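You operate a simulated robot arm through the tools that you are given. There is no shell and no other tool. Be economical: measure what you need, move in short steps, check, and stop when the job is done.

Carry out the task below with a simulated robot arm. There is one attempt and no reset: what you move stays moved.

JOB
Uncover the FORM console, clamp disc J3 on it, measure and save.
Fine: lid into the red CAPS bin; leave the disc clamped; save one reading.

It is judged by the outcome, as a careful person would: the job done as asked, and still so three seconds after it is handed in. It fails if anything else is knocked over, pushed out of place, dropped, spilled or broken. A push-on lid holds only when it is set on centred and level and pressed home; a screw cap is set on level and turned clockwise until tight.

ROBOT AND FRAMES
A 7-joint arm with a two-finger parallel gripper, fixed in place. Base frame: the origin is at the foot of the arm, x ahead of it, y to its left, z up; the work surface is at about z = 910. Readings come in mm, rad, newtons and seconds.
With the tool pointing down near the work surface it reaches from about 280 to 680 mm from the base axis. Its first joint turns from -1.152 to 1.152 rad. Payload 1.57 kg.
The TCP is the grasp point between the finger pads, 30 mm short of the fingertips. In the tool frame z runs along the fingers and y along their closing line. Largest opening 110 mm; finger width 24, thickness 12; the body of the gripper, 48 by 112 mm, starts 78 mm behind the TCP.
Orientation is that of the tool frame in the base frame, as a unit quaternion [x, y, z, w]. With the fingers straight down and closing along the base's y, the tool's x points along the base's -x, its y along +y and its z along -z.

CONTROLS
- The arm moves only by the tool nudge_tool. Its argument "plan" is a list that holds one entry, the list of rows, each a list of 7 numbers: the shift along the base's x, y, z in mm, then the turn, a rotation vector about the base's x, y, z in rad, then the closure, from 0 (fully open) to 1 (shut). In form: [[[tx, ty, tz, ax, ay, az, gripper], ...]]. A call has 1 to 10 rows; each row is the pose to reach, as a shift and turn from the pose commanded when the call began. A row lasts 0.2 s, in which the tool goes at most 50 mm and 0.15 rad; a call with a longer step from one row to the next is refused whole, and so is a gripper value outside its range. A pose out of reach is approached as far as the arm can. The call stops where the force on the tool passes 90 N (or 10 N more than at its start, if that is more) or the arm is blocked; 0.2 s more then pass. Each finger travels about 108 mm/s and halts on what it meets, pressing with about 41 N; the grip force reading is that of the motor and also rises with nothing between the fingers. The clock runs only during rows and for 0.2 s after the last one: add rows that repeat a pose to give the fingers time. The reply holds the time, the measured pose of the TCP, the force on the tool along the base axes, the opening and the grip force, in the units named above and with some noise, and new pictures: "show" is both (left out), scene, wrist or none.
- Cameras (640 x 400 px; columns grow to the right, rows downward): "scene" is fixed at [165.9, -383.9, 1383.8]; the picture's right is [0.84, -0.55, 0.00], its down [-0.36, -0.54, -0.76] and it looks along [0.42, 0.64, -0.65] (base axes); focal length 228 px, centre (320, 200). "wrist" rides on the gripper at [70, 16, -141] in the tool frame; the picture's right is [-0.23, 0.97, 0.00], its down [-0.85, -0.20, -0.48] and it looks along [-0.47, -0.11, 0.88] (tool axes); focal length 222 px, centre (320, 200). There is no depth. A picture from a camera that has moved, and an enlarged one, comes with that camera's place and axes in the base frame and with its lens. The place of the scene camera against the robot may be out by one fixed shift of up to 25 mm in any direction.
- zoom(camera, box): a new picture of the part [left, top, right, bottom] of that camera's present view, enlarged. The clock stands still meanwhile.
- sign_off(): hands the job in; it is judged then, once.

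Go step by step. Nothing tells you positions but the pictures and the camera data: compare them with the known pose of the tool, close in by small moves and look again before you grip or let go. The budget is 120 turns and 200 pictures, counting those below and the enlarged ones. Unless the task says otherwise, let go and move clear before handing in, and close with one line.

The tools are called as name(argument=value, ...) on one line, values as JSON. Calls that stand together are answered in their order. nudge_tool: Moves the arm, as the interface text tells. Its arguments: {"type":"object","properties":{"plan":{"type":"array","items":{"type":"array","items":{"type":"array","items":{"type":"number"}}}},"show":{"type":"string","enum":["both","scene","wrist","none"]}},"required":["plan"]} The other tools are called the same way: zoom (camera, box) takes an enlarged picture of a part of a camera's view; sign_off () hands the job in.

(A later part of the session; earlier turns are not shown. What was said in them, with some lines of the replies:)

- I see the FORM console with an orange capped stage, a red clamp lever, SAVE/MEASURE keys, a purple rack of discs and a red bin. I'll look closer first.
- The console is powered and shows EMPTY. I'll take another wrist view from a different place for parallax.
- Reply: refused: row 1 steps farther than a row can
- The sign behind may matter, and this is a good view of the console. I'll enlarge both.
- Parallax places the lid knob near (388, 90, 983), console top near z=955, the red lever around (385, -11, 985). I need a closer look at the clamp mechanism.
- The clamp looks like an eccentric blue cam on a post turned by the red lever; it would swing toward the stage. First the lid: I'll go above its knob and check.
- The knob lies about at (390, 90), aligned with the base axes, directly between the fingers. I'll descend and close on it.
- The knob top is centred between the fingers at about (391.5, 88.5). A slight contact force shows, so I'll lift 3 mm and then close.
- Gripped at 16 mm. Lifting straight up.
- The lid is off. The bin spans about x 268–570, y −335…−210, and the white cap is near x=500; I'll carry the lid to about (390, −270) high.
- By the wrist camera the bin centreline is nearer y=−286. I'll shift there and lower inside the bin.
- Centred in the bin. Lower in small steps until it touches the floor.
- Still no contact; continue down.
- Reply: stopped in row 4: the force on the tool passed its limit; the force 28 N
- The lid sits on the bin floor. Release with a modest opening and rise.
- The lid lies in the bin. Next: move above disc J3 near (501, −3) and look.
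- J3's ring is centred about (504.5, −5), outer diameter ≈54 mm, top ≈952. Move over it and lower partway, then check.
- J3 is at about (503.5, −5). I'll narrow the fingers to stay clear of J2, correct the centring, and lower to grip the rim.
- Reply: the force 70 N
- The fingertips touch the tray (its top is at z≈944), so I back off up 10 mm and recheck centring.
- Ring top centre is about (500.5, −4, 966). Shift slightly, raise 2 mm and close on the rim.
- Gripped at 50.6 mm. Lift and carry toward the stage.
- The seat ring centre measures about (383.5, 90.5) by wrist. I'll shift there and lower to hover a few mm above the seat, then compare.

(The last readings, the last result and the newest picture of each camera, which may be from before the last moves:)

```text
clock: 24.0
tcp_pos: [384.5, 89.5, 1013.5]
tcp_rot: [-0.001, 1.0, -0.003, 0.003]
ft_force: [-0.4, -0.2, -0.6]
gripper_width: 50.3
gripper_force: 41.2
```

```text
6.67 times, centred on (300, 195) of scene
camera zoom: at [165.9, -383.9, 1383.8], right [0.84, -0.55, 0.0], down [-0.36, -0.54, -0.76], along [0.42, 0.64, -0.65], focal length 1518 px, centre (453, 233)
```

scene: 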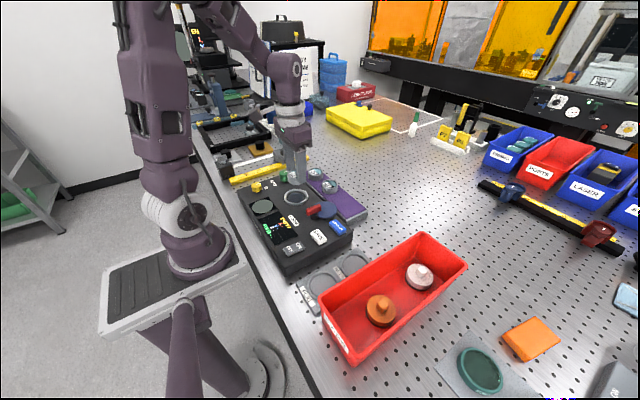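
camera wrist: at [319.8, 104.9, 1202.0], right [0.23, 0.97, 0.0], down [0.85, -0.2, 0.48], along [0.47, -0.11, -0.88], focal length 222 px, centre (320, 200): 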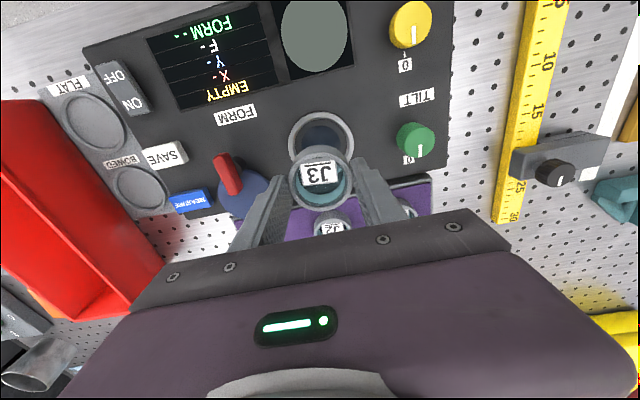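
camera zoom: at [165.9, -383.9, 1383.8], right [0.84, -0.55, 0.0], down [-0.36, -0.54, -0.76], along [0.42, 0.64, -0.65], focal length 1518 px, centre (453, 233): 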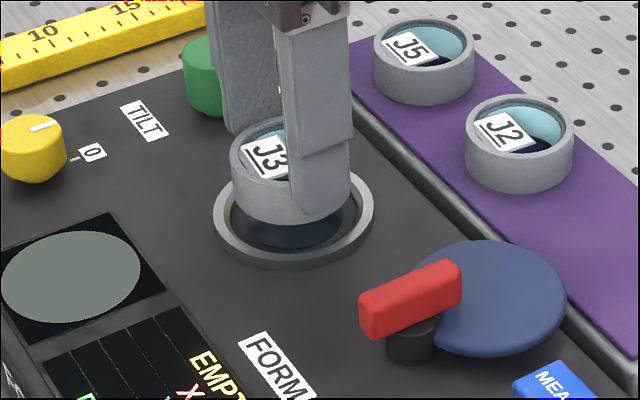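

Disc and seat look concentric within ~1 mm. Lower gently to the seat.

nudge_tool(plan=[[[-1, -0.5, -3, 0, 0, 0, 0.75], [-1, -0.5, -6, 0, 0, 0, 0.75], [-1, -0.5, -9, 0, 0, 0, 0.75], [-1, -0.5, -11, 0, 0, 0, 0.75], [-1, -0.5, -11, 0, 0, 0, 0.75]]], show="none")

zoom(camera="wrist", box=[240, 80, 400, 200])

zoom(camera="scene", box=[260, 165, 340, 225])

```text
clock: 25.2
tcp_pos: [382.5, 90.9, 1001.4]
tcp_rot: [-0.001, 1.0, -0.003, 0.003]
ft_force: [0.6, -0.2, -0.7]
gripper_width: 50.1
gripper_force: 41.0
```

```text
3.33 times, centred on (320, 140) of wrist
camera zoom: at [312.7, 107.6, 1142.6], right [0.23, 0.97, 0.0], down [0.85, -0.2, 0.48], along [0.47, -0.11, -0.88], focal length 740 px, centre (320, 400)
```

zoom: 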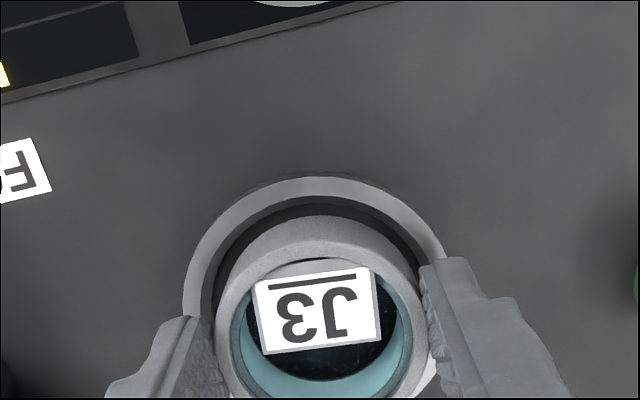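

```text
6.67 times, centred on (300, 195) of scene
camera zoom: at [165.9, -383.9, 1383.8], right [0.84, -0.55, 0.0], down [-0.36, -0.54, -0.76], along [0.42, 0.64, -0.65], focal length 1518 px, centre (453, 233)
```

zoom: 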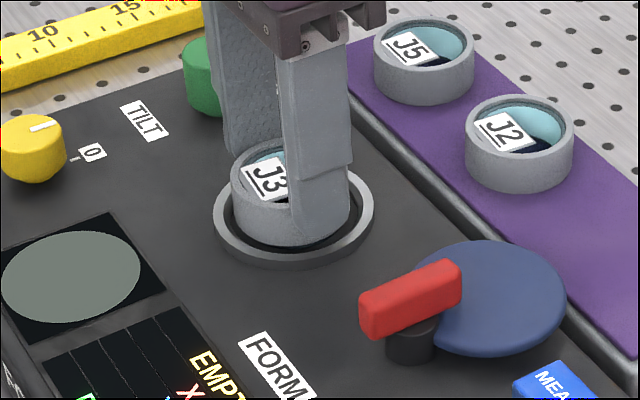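

Nearly centred; nudge y by −1.5 mm and continue down to contact.

nudge_tool(plan=[[[0.5, -1.5, -1, 0, 0, 0, 0.75], [0.5, -1.5, -3, 0, 0, 0, 0.75], [0.5, -1.5, -5, 0, 0, 0, 0.75], [0.5, -1.5, -7, 0, 0, 0, 0.75], [0.5, -1.5, -7, 0, 0, 0, 0.75]]], show="none")

zoom(camera="scene", box=[260, 165, 340, 225])

```text
clock: 26.4
tcp_pos: [384.0, 88.9, 994.7]
tcp_rot: [0.0, 1.0, -0.002, 0.004]
ft_force: [2.1, -6.6, 34.7]
gripper_width: 50.4
gripper_force: 41.9
```

```text
6.67 times, centred on (300, 195) of scene
camera zoom: at [165.5, -384.2, 1383.8], right [0.84, -0.55, 0.0], down [-0.36, -0.54, -0.76], along [0.42, 0.64, -0.65], focal length 1518 px, centre (453, 233)
```

zoom: 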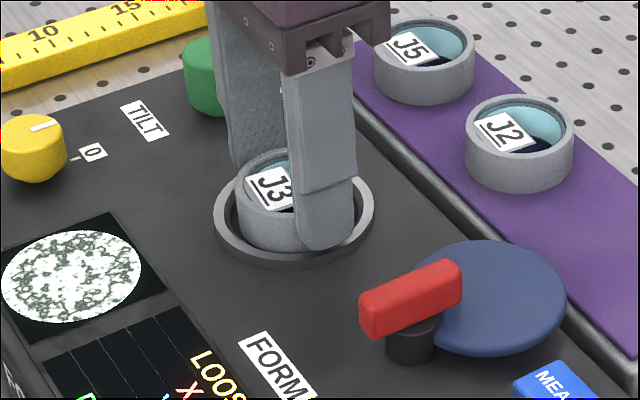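

The screen now says LOOSE with a pattern, so the disc is detected. Release and rise.

nudge_tool(plan=[[[0, 0, 1, 0, 0, 0, 0.6], [0, 0, 1, 0, 0, 0, 0.42], [0, 0, 1, 0, 0, 0, 0.42], [0, 0, 30, 0, 0, 0, 0.42], [0, 0, 70, 0, 0, 0, 0.42], [0, 0, 75, 0, 0, 0, 0.42]]])

zoom(camera="wrist", box=[100, 0, 420, 220])

zoom(camera="scene", box=[240, 165, 360, 250])

```text
clock: 27.8
tcp_pos: [383.0, 86.8, 1067.8]
tcp_rot: [0.0, 1.0, -0.003, 0.002]
ft_force: [-0.4, 0.4, -0.6]
gripper_width: 64.1
gripper_force: 0.0
camera wrist: at [313.4, 103.9, 1210.0], right [0.23, 0.97, 0.0], down [0.85, -0.2, 0.48], along [0.47, -0.11, -0.88], focal length 222 px, centre (320, 200)
```

scene: 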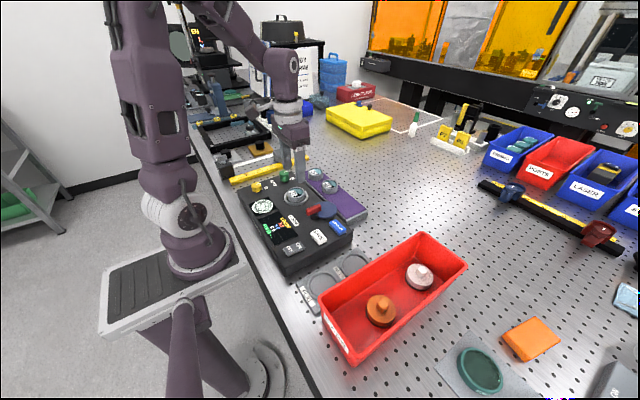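
wrist: 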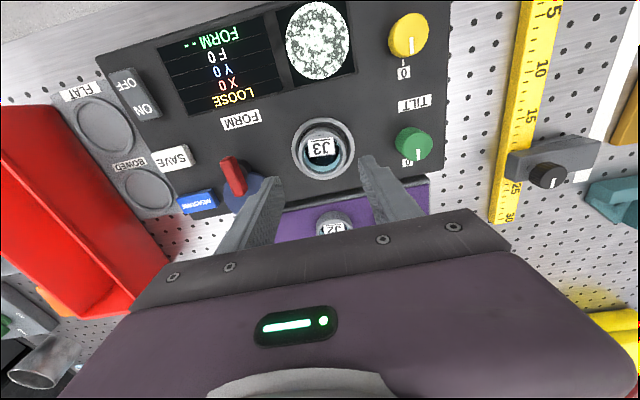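

```text
1.82 times, centred on (260, 110) of wrist
camera zoom: at [313.4, 103.9, 1210.0], right [0.23, 0.97, 0.0], down [0.85, -0.2, 0.48], along [0.47, -0.11, -0.88], focal length 404 px, centre (429, 364)
```

zoom: 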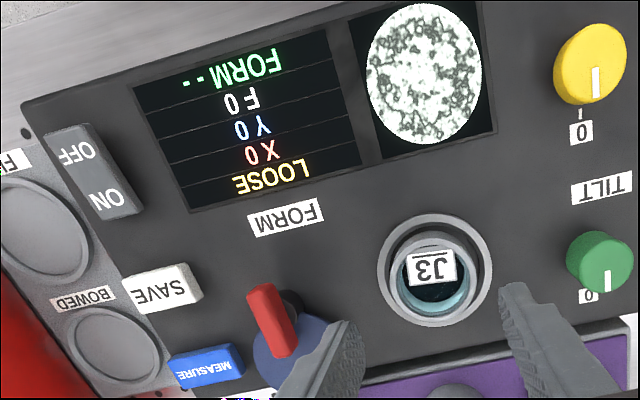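

```text
4.71 times, centred on (300, 208) of scene
camera zoom: at [165.9, -384.0, 1383.8], right [0.84, -0.55, 0.0], down [-0.36, -0.54, -0.76], along [0.42, 0.64, -0.65], focal length 1072 px, centre (414, 165)
```

zoom: 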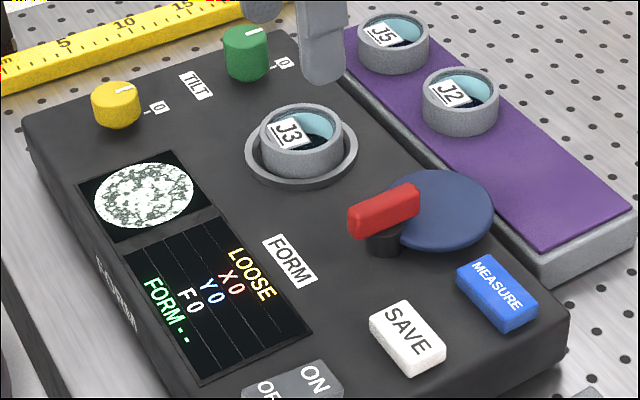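

Screen: LOOSE, X 0, Y 0, F 0 — disc seated and tilt zero. Now go above the clamp lever near (386, −11).

nudge_tool(plan=[[[0, -35, 0, 0, 0, 0, 0.5], [0, -70, 0, 0, 0, 0, 0.55], [2, -98, 0, 0, 0, 0, 0.55], [2, -98, -10, 0, 0, 0, 0.55], [2, -98, -10, 0, 0, 0, 0.55]]], show="wrist")

zoom(camera="wrist", box=[240, 80, 400, 200])

zoom(camera="scene", box=[280, 170, 360, 230])

```text
clock: 29.0
tcp_pos: [385.1, -8.8, 1060.0]
tcp_rot: [0.0, 1.0, -0.002, 0.002]
ft_force: [-0.6, -0.1, -0.1]
gripper_width: 49.6
gripper_force: 0.1
camera wrist: at [314.7, 7.5, 1200.5], right [0.23, 0.97, 0.0], down [0.85, -0.2, 0.48], along [0.47, -0.11, -0.88], focal length 222 px, centre (320, 200)
```

wrist: 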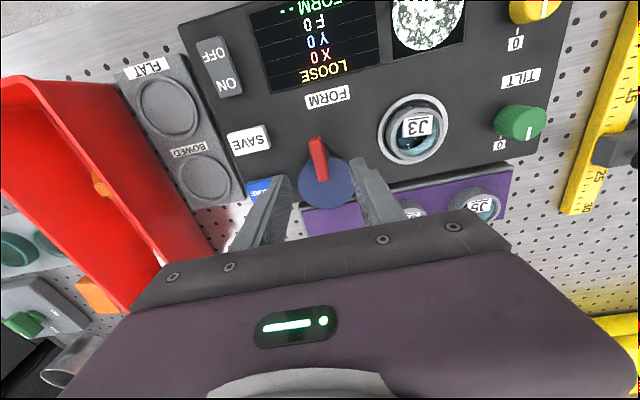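

```text
3.33 times, centred on (320, 140) of wrist
camera zoom: at [314.7, 7.5, 1200.5], right [0.23, 0.97, 0.0], down [0.85, -0.2, 0.48], along [0.47, -0.11, -0.88], focal length 740 px, centre (320, 400)
```

zoom: 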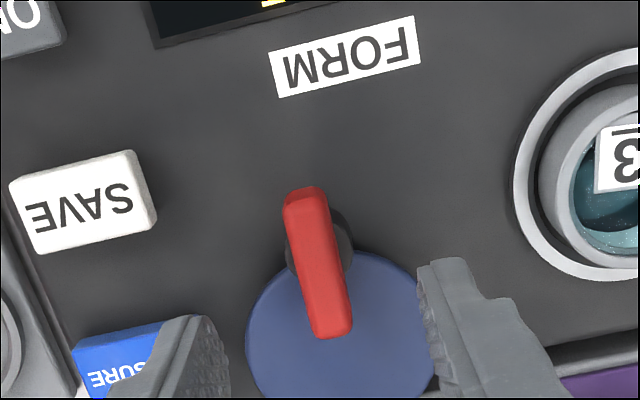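

```text
6.67 times, centred on (320, 200) of scene
camera zoom: at [165.9, -384.0, 1383.8], right [0.84, -0.55, 0.0], down [-0.36, -0.54, -0.76], along [0.42, 0.64, -0.65], focal length 1518 px, centre (320, 200)
```

zoom: 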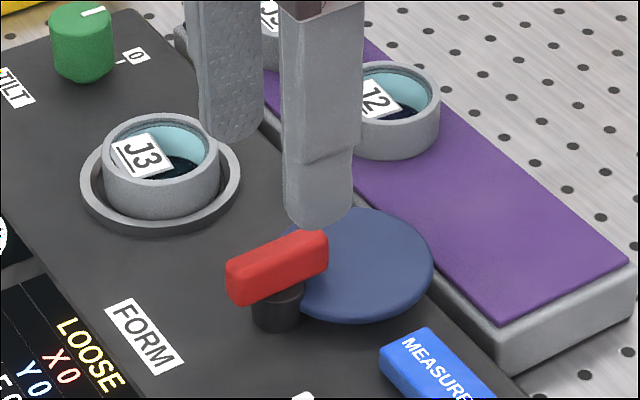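

The lever bar spans x≈364–405 at y≈−9, top ≈988, pivot near (383, −8). Lower the fingers around it and close.

nudge_tool(plan=[[[-1.5, 0, -20, 0, 0, 0, 0.55], [-1.5, 0, -40, 0, 0, 0, 0.55], [-1.5, 0, -52, 0, 0, 0, 0.55], [-1.5, 0, -52, 0, 0, 0, 0.7], [-1.5, 0, -52, 0, 0, 0, 0.85], [-1.5, 0, -52, 0, 0, 0, 0.95], [-1.5, 0, -52, 0, 0, 0, 0.95]]], show="none")

zoom(camera="wrist", box=[240, 80, 400, 200])

zoom(camera="scene", box=[280, 170, 360, 230])

```text
clock: 30.6
tcp_pos: [384.2, -9.7, 1007.4]
tcp_rot: [0.001, 1.0, -0.002, 0.001]
ft_force: [0.3, -14.3, -10.1]
gripper_width: 12.9
gripper_force: 30.2
```

```text
3.33 times, centred on (320, 140) of wrist
camera zoom: at [313.8, 7.1, 1148.9], right [0.23, 0.97, 0.0], down [0.85, -0.2, 0.48], along [0.47, -0.11, -0.88], focal length 740 px, centre (320, 400)
```

zoom: 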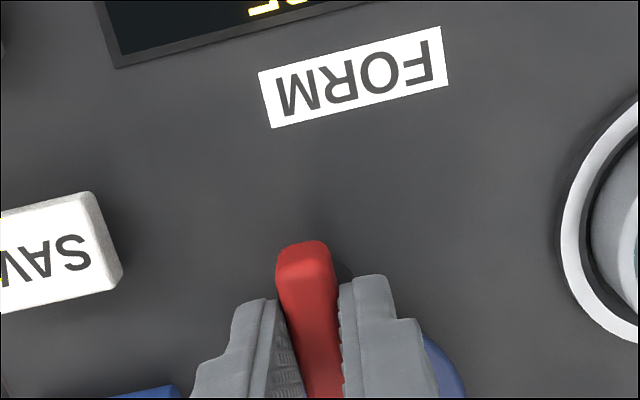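

```text
6.67 times, centred on (320, 200) of scene
camera zoom: at [166.0, -384.4, 1383.7], right [0.84, -0.55, 0.0], down [-0.36, -0.54, -0.76], along [0.42, 0.64, -0.65], focal length 1518 px, centre (320, 200)
```

zoom: 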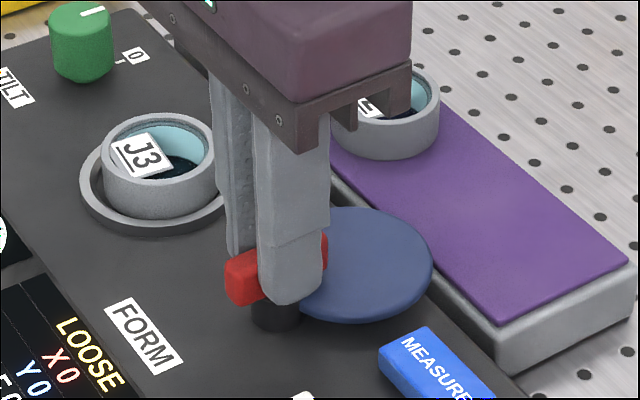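

Gripping the lever (13 mm wide). I'll try turning counter-clockwise (cam toward the disc) a little and observe.

nudge_tool(plan=[[[0, -0.7, 0, 0, 0, 0.05, 0.95], [0, -0.7, 0, 0, 0, 0.15, 0.95], [0, -0.7, 0, 0, 0, 0.3, 0.95], [0, -0.7, 0, 0, 0, 0.3, 0.95]]], show="none")

zoom(camera="scene", box=[260, 170, 360, 245])

```text
clock: 31.6
tcp_pos: [384.6, -10.4, 1007.9]
tcp_rot: [-0.151, 0.989, -0.002, 0.004]
ft_force: [-0.4, -13.6, 25.6]
gripper_width: 12.8
gripper_force: 29.7
```

```text
5.33 times, centred on (310, 208) of scene
camera zoom: at [165.5, -384.3, 1383.8], right [0.84, -0.55, 0.0], down [-0.36, -0.54, -0.76], along [0.42, 0.64, -0.65], focal length 1214 px, centre (373, 160)
```

zoom: 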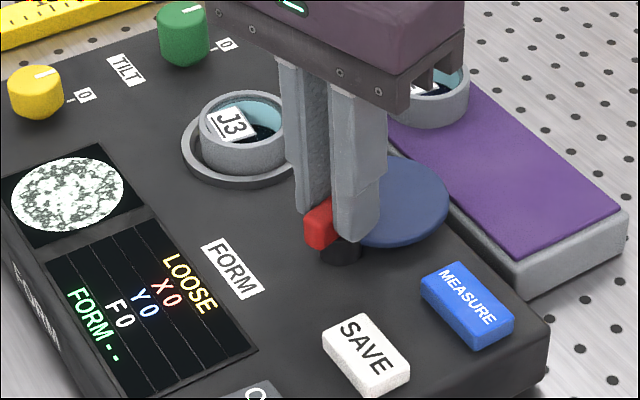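

The blue cam turns with the lever, toward the disc. Continue turning.

nudge_tool(plan=[[[0, 0, 0, 0, 0, 0.15, 0.95], [0, 0, 0, 0, 0, 0.3, 0.95], [0, 0, 0, 0, 0, 0.45, 0.95], [0, 0, 0, 0, 0, 0.6, 0.95], [0, 0, 0, 0, 0, 0.7, 0.95], [0, 0, 0, 0, 0, 0.7, 0.95]]], show="none")

zoom(camera="scene", box=[260, 170, 360, 245])

```text
clock: 33.0
tcp_pos: [384.2, -10.8, 1006.6]
tcp_rot: [-0.48, 0.877, 0.001, 0.003]
ft_force: [15.5, -33.7, -10.6]
gripper_width: 12.8
gripper_force: 29.4
```

```text
5.33 times, centred on (310, 208) of scene
camera zoom: at [166.4, -384.9, 1383.5], right [0.84, -0.55, 0.0], down [-0.36, -0.54, -0.76], along [0.42, 0.64, -0.65], focal length 1214 px, centre (373, 160)
```

zoom: 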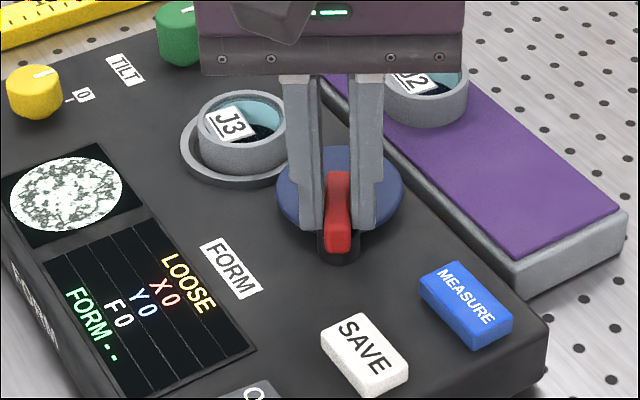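

Going well. I'll relax the sideways load slightly and turn the rest to ~90°.

nudge_tool(plan=[[[0.7, -1.5, 0, 0, 0, 0.12, 0.95], [0.7, -1.5, 0, 0, 0, 0.25, 0.95], [0.7, -1.5, 0, 0, 0, 0.38, 0.95], [0.7, -1.5, 0, 0, 0, 0.48, 0.95], [0.7, -1.5, 0, 0, 0, 0.57, 0.95], [0.7, -1.5, 0, 0, 0, 0.57, 0.95]]], show="none")

zoom(camera="scene", box=[260, 170, 360, 245])

```text
clock: 34.4
tcp_pos: [385.0, -10.7, 1008.1]
tcp_rot: [0.707, -0.707, 0.001, -0.004]
ft_force: [9.6, -5.8, -1.1]
gripper_width: 13.0
gripper_force: 29.6
```

```text
5.33 times, centred on (310, 208) of scene
camera zoom: at [166.2, -384.1, 1383.7], right [0.84, -0.55, 0.0], down [-0.36, -0.54, -0.76], along [0.42, 0.64, -0.65], focal length 1214 px, centre (373, 160)
```

zoom: 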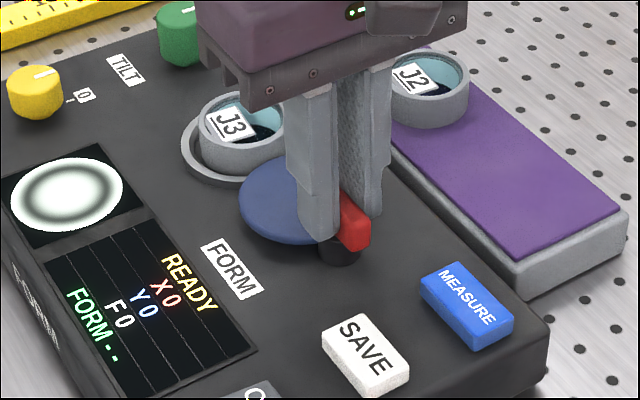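

READY — the disc is clamped. Open slightly, rise, and check that it stays.

nudge_tool(plan=[[[0, 0, 0, 0, 0, 0, 0.8], [0, 0, 0, 0, 0, 0, 0.7], [0, 0, 25, 0, 0, 0, 0.7], [0, 0, 65, 0, 0, 0, 0.7], [0, 0, 75, 0, 0, -0.15, 0.8], [0, 0, 75, 0, 0, -0.3, 0.9], [0, 0, 75, 0, 0, -0.45, 1], [0, 0, 75, 0, 0, -0.6, 1], [0, 0, 75, 0, 0, -0.75, 1], [0, 0, 75, 0, 0, -0.9, 1]]], show="none")

nudge_tool(plan=[[[0, -15, 0, 0, 0, -0.15, 1], [0, -30, 0, 0, 0, -0.3, 1], [0, -45, 0, 0, 0, -0.45, 1], [0, -60, 0, 0, 0, -0.6, 1], [0, -70, 0, 0, 0, -0.67, 1], [0, -70, 0, 0, 0, -0.67, 1]]])

zoom(camera="wrist", box=[200, 20, 440, 200])

zoom(camera="scene", box=[260, 170, 360, 245])

```text
clock: 36.6
tcp_pos: [383.9, -11.9, 1082.7]
tcp_rot: [-0.328, 0.945, -0.002, 0.003]
ft_force: [0.0, -1.1, 0.5]
gripper_width: 0.1
gripper_force: 21.5
```

```text
clock: 38.0
tcp_pos: [384.6, -82.9, 1082.0]
tcp_rot: [0.001, 1.0, -0.002, 0.003]
ft_force: [0.0, 0.2, 0.3]
gripper_width: 0.0
gripper_force: 21.2
camera wrist: at [314.0, -65.0, 1223.5], right [0.23, 0.97, 0.0], down [0.85, -0.2, 0.48], along [0.47, -0.11, -0.88], focal length 222 px, centre (320, 200)
```

scene: 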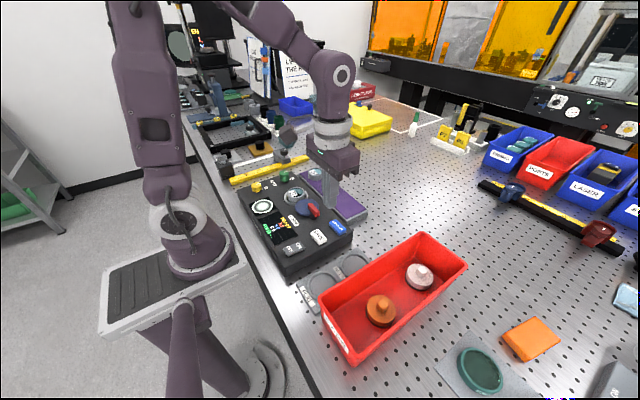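
wrist: 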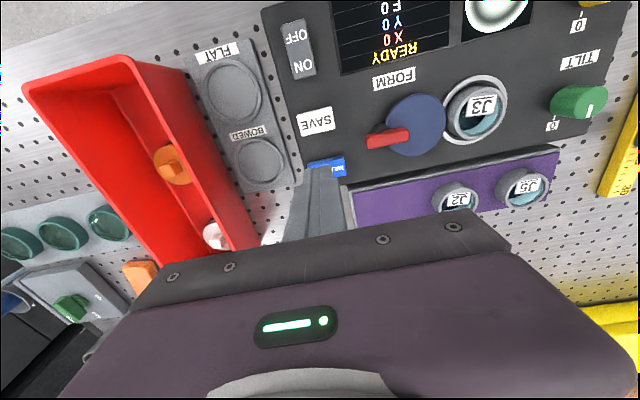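

```text
2.22 times, centred on (320, 110) of wrist
camera zoom: at [314.0, -65.0, 1223.5], right [0.23, 0.97, 0.0], down [0.85, -0.2, 0.48], along [0.47, -0.11, -0.88], focal length 494 px, centre (320, 400)
```

zoom: 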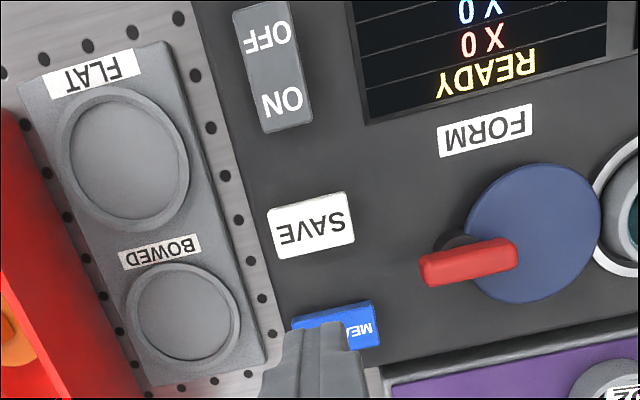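

```text
5.33 times, centred on (310, 208) of scene
camera zoom: at [165.9, -384.0, 1383.8], right [0.84, -0.55, 0.0], down [-0.36, -0.54, -0.76], along [0.42, 0.64, -0.65], focal length 1214 px, centre (373, 160)
```

zoom: 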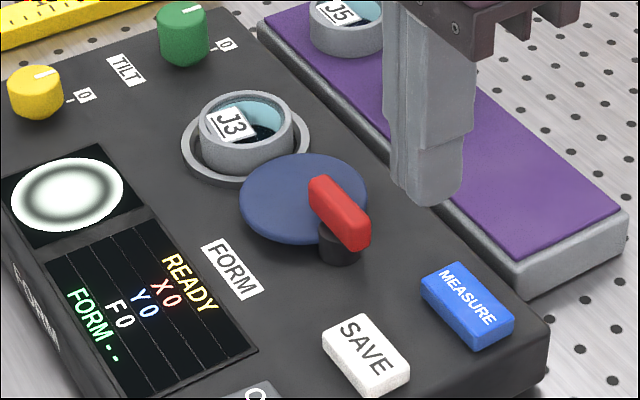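

Still READY. MEASURE is near (412, −78) and SAVE near (355, −78). Move the closed fingers above MEASURE, low, and check.

nudge_tool(plan=[[[27, 4.5, -20, 0, 0, 0, 1], [27, 4.5, -50, 0, 0, 0, 1], [27, 4.5, -75, 0, 0, 0, 1], [27, 4.5, -75, 0, 0, 0, 1]]], show="none")

zoom(camera="wrist", box=[240, 80, 400, 200])

zoom(camera="scene", box=[290, 180, 370, 250])

```text
clock: 39.0
tcp_pos: [411.6, -76.0, 1005.9]
tcp_rot: [0.0, 1.0, -0.003, 0.003]
ft_force: [0.0, 1.2, 0.1]
gripper_width: 0.0
gripper_force: 21.3
```

```text
3.33 times, centred on (320, 140) of wrist
camera zoom: at [341.4, -58.9, 1147.1], right [0.23, 0.97, 0.0], down [0.85, -0.2, 0.48], along [0.47, -0.11, -0.88], focal length 740 px, centre (320, 400)
```

zoom: 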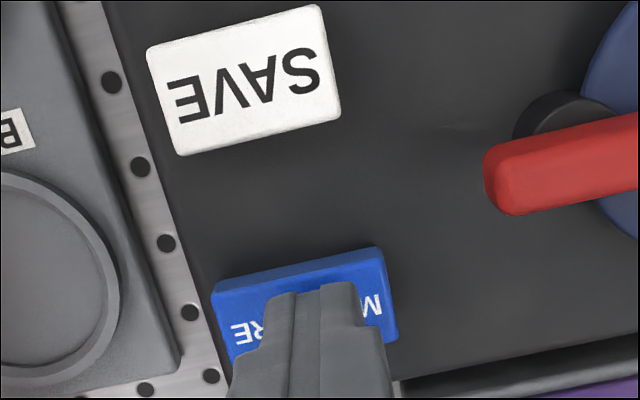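

```text
5.71 times, centred on (330, 215) of scene
camera zoom: at [165.9, -383.9, 1383.8], right [0.84, -0.55, 0.0], down [-0.36, -0.54, -0.76], along [0.42, 0.64, -0.65], focal length 1301 px, centre (263, 114)
```

zoom: 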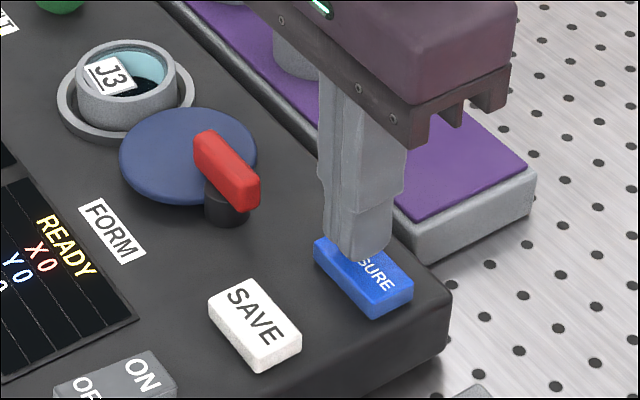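

The fingertips hover over MEASURE, a bit toward +y; shift −4 mm and press in small steps.

nudge_tool(plan=[[[-1, -4, 0, 0, 0, 0, 1], [-1, -4, -4, 0, 0, 0, 1], [-1, -4, -8, 0, 0, 0, 1], [-1, -4, -10, 0, 0, 0, 1], [-1, -4, -12, 0, 0, 0, 1], [-1, -4, -12, 0, 0, 0, 1]]], show="none")

zoom(camera="scene", box=[250, 180, 350, 250])

```text
clock: 40.4
tcp_pos: [410.4, -80.4, 995.4]
tcp_rot: [0.0, 1.0, -0.003, 0.003]
ft_force: [0.2, -1.3, 1.4]
gripper_width: 0.0
gripper_force: 21.2
```

```text
5.71 times, centred on (300, 215) of scene
camera zoom: at [165.9, -384.0, 1383.8], right [0.84, -0.55, 0.0], down [-0.36, -0.54, -0.76], along [0.42, 0.64, -0.65], focal length 1301 px, centre (434, 114)
```

zoom: 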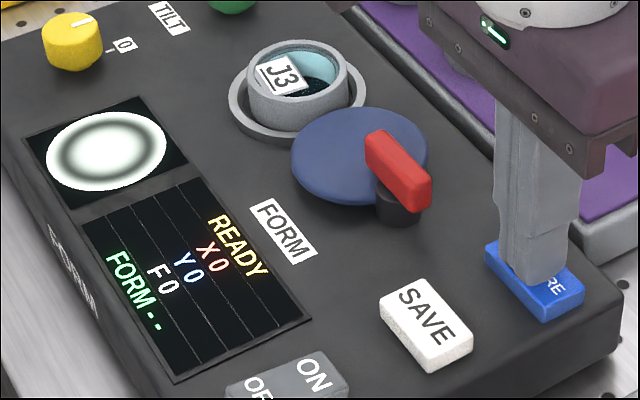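

Just touching (about 1 N). Press a few millimetres further.

nudge_tool(plan=[[[0, 0, -1, 0, 0, 0, 1], [0, 0, -2, 0, 0, 0, 1], [0, 0, -3, 0, 0, 0, 1], [0, 0, -3, 0, 0, 0, 1]]], show="none")

zoom(camera="scene", box=[250, 180, 350, 250])

```text
clock: 41.4
tcp_pos: [410.5, -80.7, 991.9]
tcp_rot: [0.001, 1.0, -0.003, 0.003]
ft_force: [2.4, 4.2, 7.2]
gripper_width: 0.0
gripper_force: 20.8
```

```text
5.71 times, centred on (300, 215) of scene
camera zoom: at [165.8, -383.8, 1383.9], right [0.84, -0.55, 0.0], down [-0.36, -0.54, -0.76], along [0.42, 0.64, -0.65], focal length 1301 px, centre (434, 114)
```

zoom: 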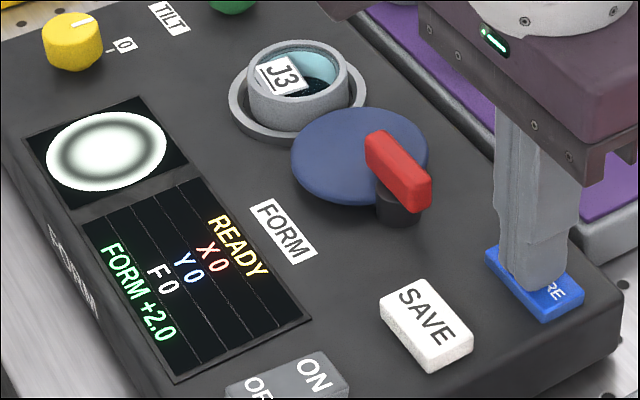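

FORM +2.0 is displayed. Rise, move to above SAVE at about (355, −79), and verify.

nudge_tool(plan=[[[0, 0, 8, 0, 0, 0, 1], [0, 0, 25, 0, 0, 0, 1], [-28, 1, 25, 0, 0, 0, 1], [-56, 1.5, 25, 0, 0, 0, 1], [-56, 1.5, 15, 0, 0, 0, 1], [-56, 1.5, 12, 0, 0, 0, 1], [-56, 1.5, 12, 0, 0, 0, 1]]], show="none")

zoom(camera="scene", box=[250, 180, 350, 250])

zoom(camera="wrist", box=[240, 80, 400, 200])

```text
clock: 43.0
tcp_pos: [354.1, -79.4, 1004.8]
tcp_rot: [0.0, 1.0, -0.002, 0.001]
ft_force: [-0.5, -0.8, -0.1]
gripper_width: 0.2
gripper_force: 21.4
```

```text
5.71 times, centred on (300, 215) of scene
camera zoom: at [165.9, -383.9, 1383.8], right [0.84, -0.55, 0.0], down [-0.36, -0.54, -0.76], along [0.42, 0.64, -0.65], focal length 1301 px, centre (434, 114)
```

zoom: 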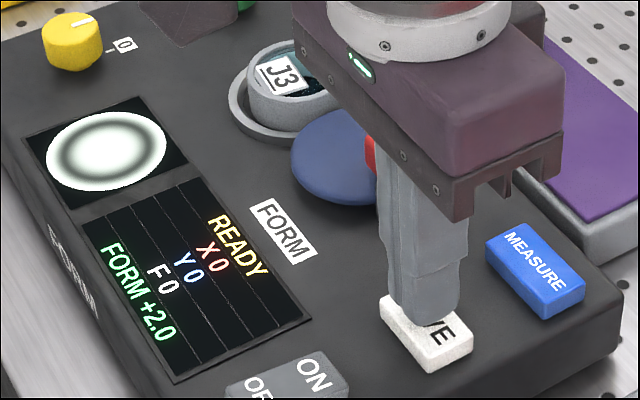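

```text
3.33 times, centred on (320, 140) of wrist
camera zoom: at [284.2, -62.8, 1145.4], right [0.23, 0.97, 0.0], down [0.85, -0.2, 0.48], along [0.47, -0.11, -0.88], focal length 740 px, centre (320, 400)
```

zoom: 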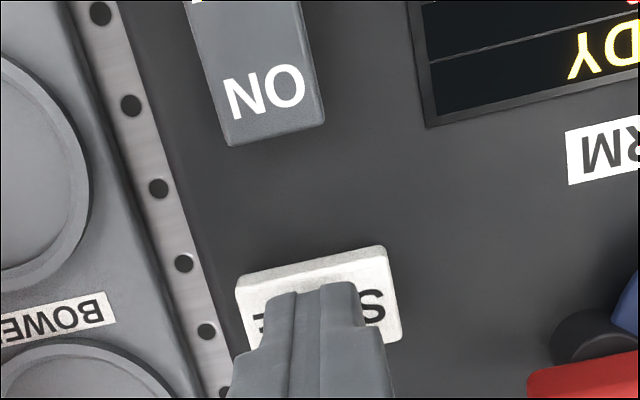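

Over SAVE. Press once, same depth as MEASURE.

nudge_tool(plan=[[[0, 0, -5, 0, 0, 0, 1], [0, 0, -9, 0, 0, 0, 1], [0, 0, -11, 0, 0, 0, 1], [0, 0, -13, 0, 0, 0, 1], [0, 0, -13, 0, 0, 0, 1]]], show="none")

zoom(camera="scene", box=[250, 180, 350, 250])

```text
clock: 44.2
tcp_pos: [355.0, -79.9, 991.0]
tcp_rot: [0.001, 1.0, -0.003, 0.003]
ft_force: [1.2, 3.4, 14.3]
gripper_width: 0.0
gripper_force: 21.3
```

```text
5.71 times, centred on (300, 215) of scene
camera zoom: at [165.8, -383.8, 1383.9], right [0.84, -0.55, 0.0], down [-0.36, -0.54, -0.76], along [0.42, 0.64, -0.65], focal length 1301 px, centre (434, 114)
```

zoom: 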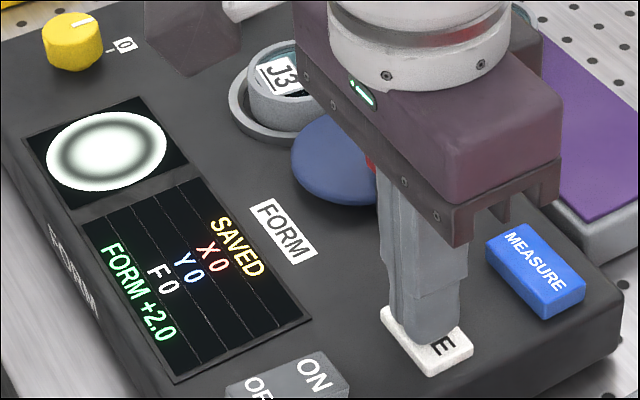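

SAVED is shown. Rise clear and do a final check.

nudge_tool(plan=[[[0, 0, 15, 0, 0, 0, 1], [0, 0, 55, 0, 0, 0, 1], [0, -20, 100, 0, 0, 0, 1], [0, -50, 130, 0, 0, 0, 1], [0, -50, 130, 0, 0, 0, 1]]])

zoom(camera="scene", box=[230, 160, 470, 350])

```text
clock: 45.4
tcp_pos: [354.4, -131.1, 1121.7]
tcp_rot: [0.0, 1.0, -0.003, 0.003]
ft_force: [0.0, -0.2, -0.5]
gripper_width: 0.0
gripper_force: 21.2
camera wrist: at [284.5, -113.2, 1263.7], right [0.23, 0.97, 0.0], down [0.85, -0.2, 0.48], along [0.47, -0.11, -0.88], focal length 222 px, centre (320, 200)
```

scene: 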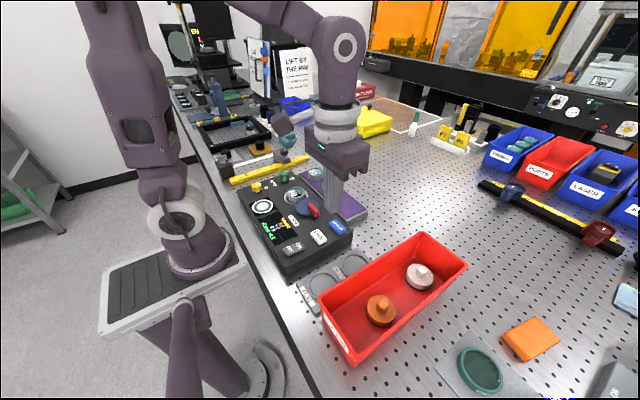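
wrist: 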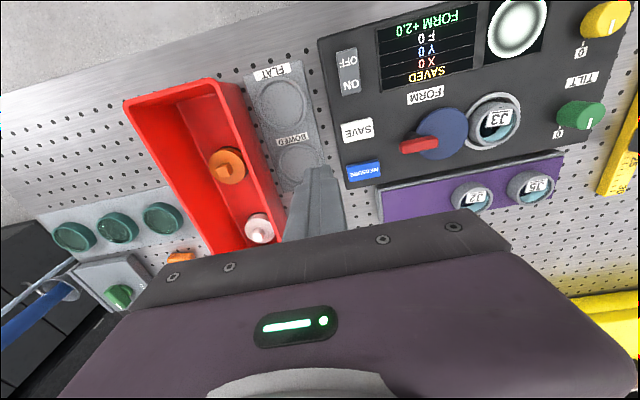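

```text
2.11 times, centred on (350, 255) of scene
camera zoom: at [165.8, -384.0, 1383.8], right [0.84, -0.55, 0.0], down [-0.36, -0.54, -0.76], along [0.42, 0.64, -0.65], focal length 479 px, centre (257, 84)
```

zoom: 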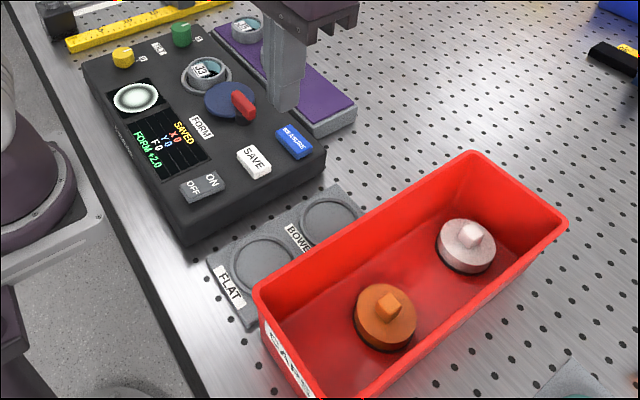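

The lid is in the CAPS bin, J3 is clamped, the screen shows SAVED with FORM +2.0, and the arm is clear. Handing in.

sign_off()

```text
The job is handed in.
```

The job is done and handed in: the FORM console is uncovered with its lid in the red CAPS bin, disc J3 is clamped on it, and one reading (FORM +2.0) is saved.
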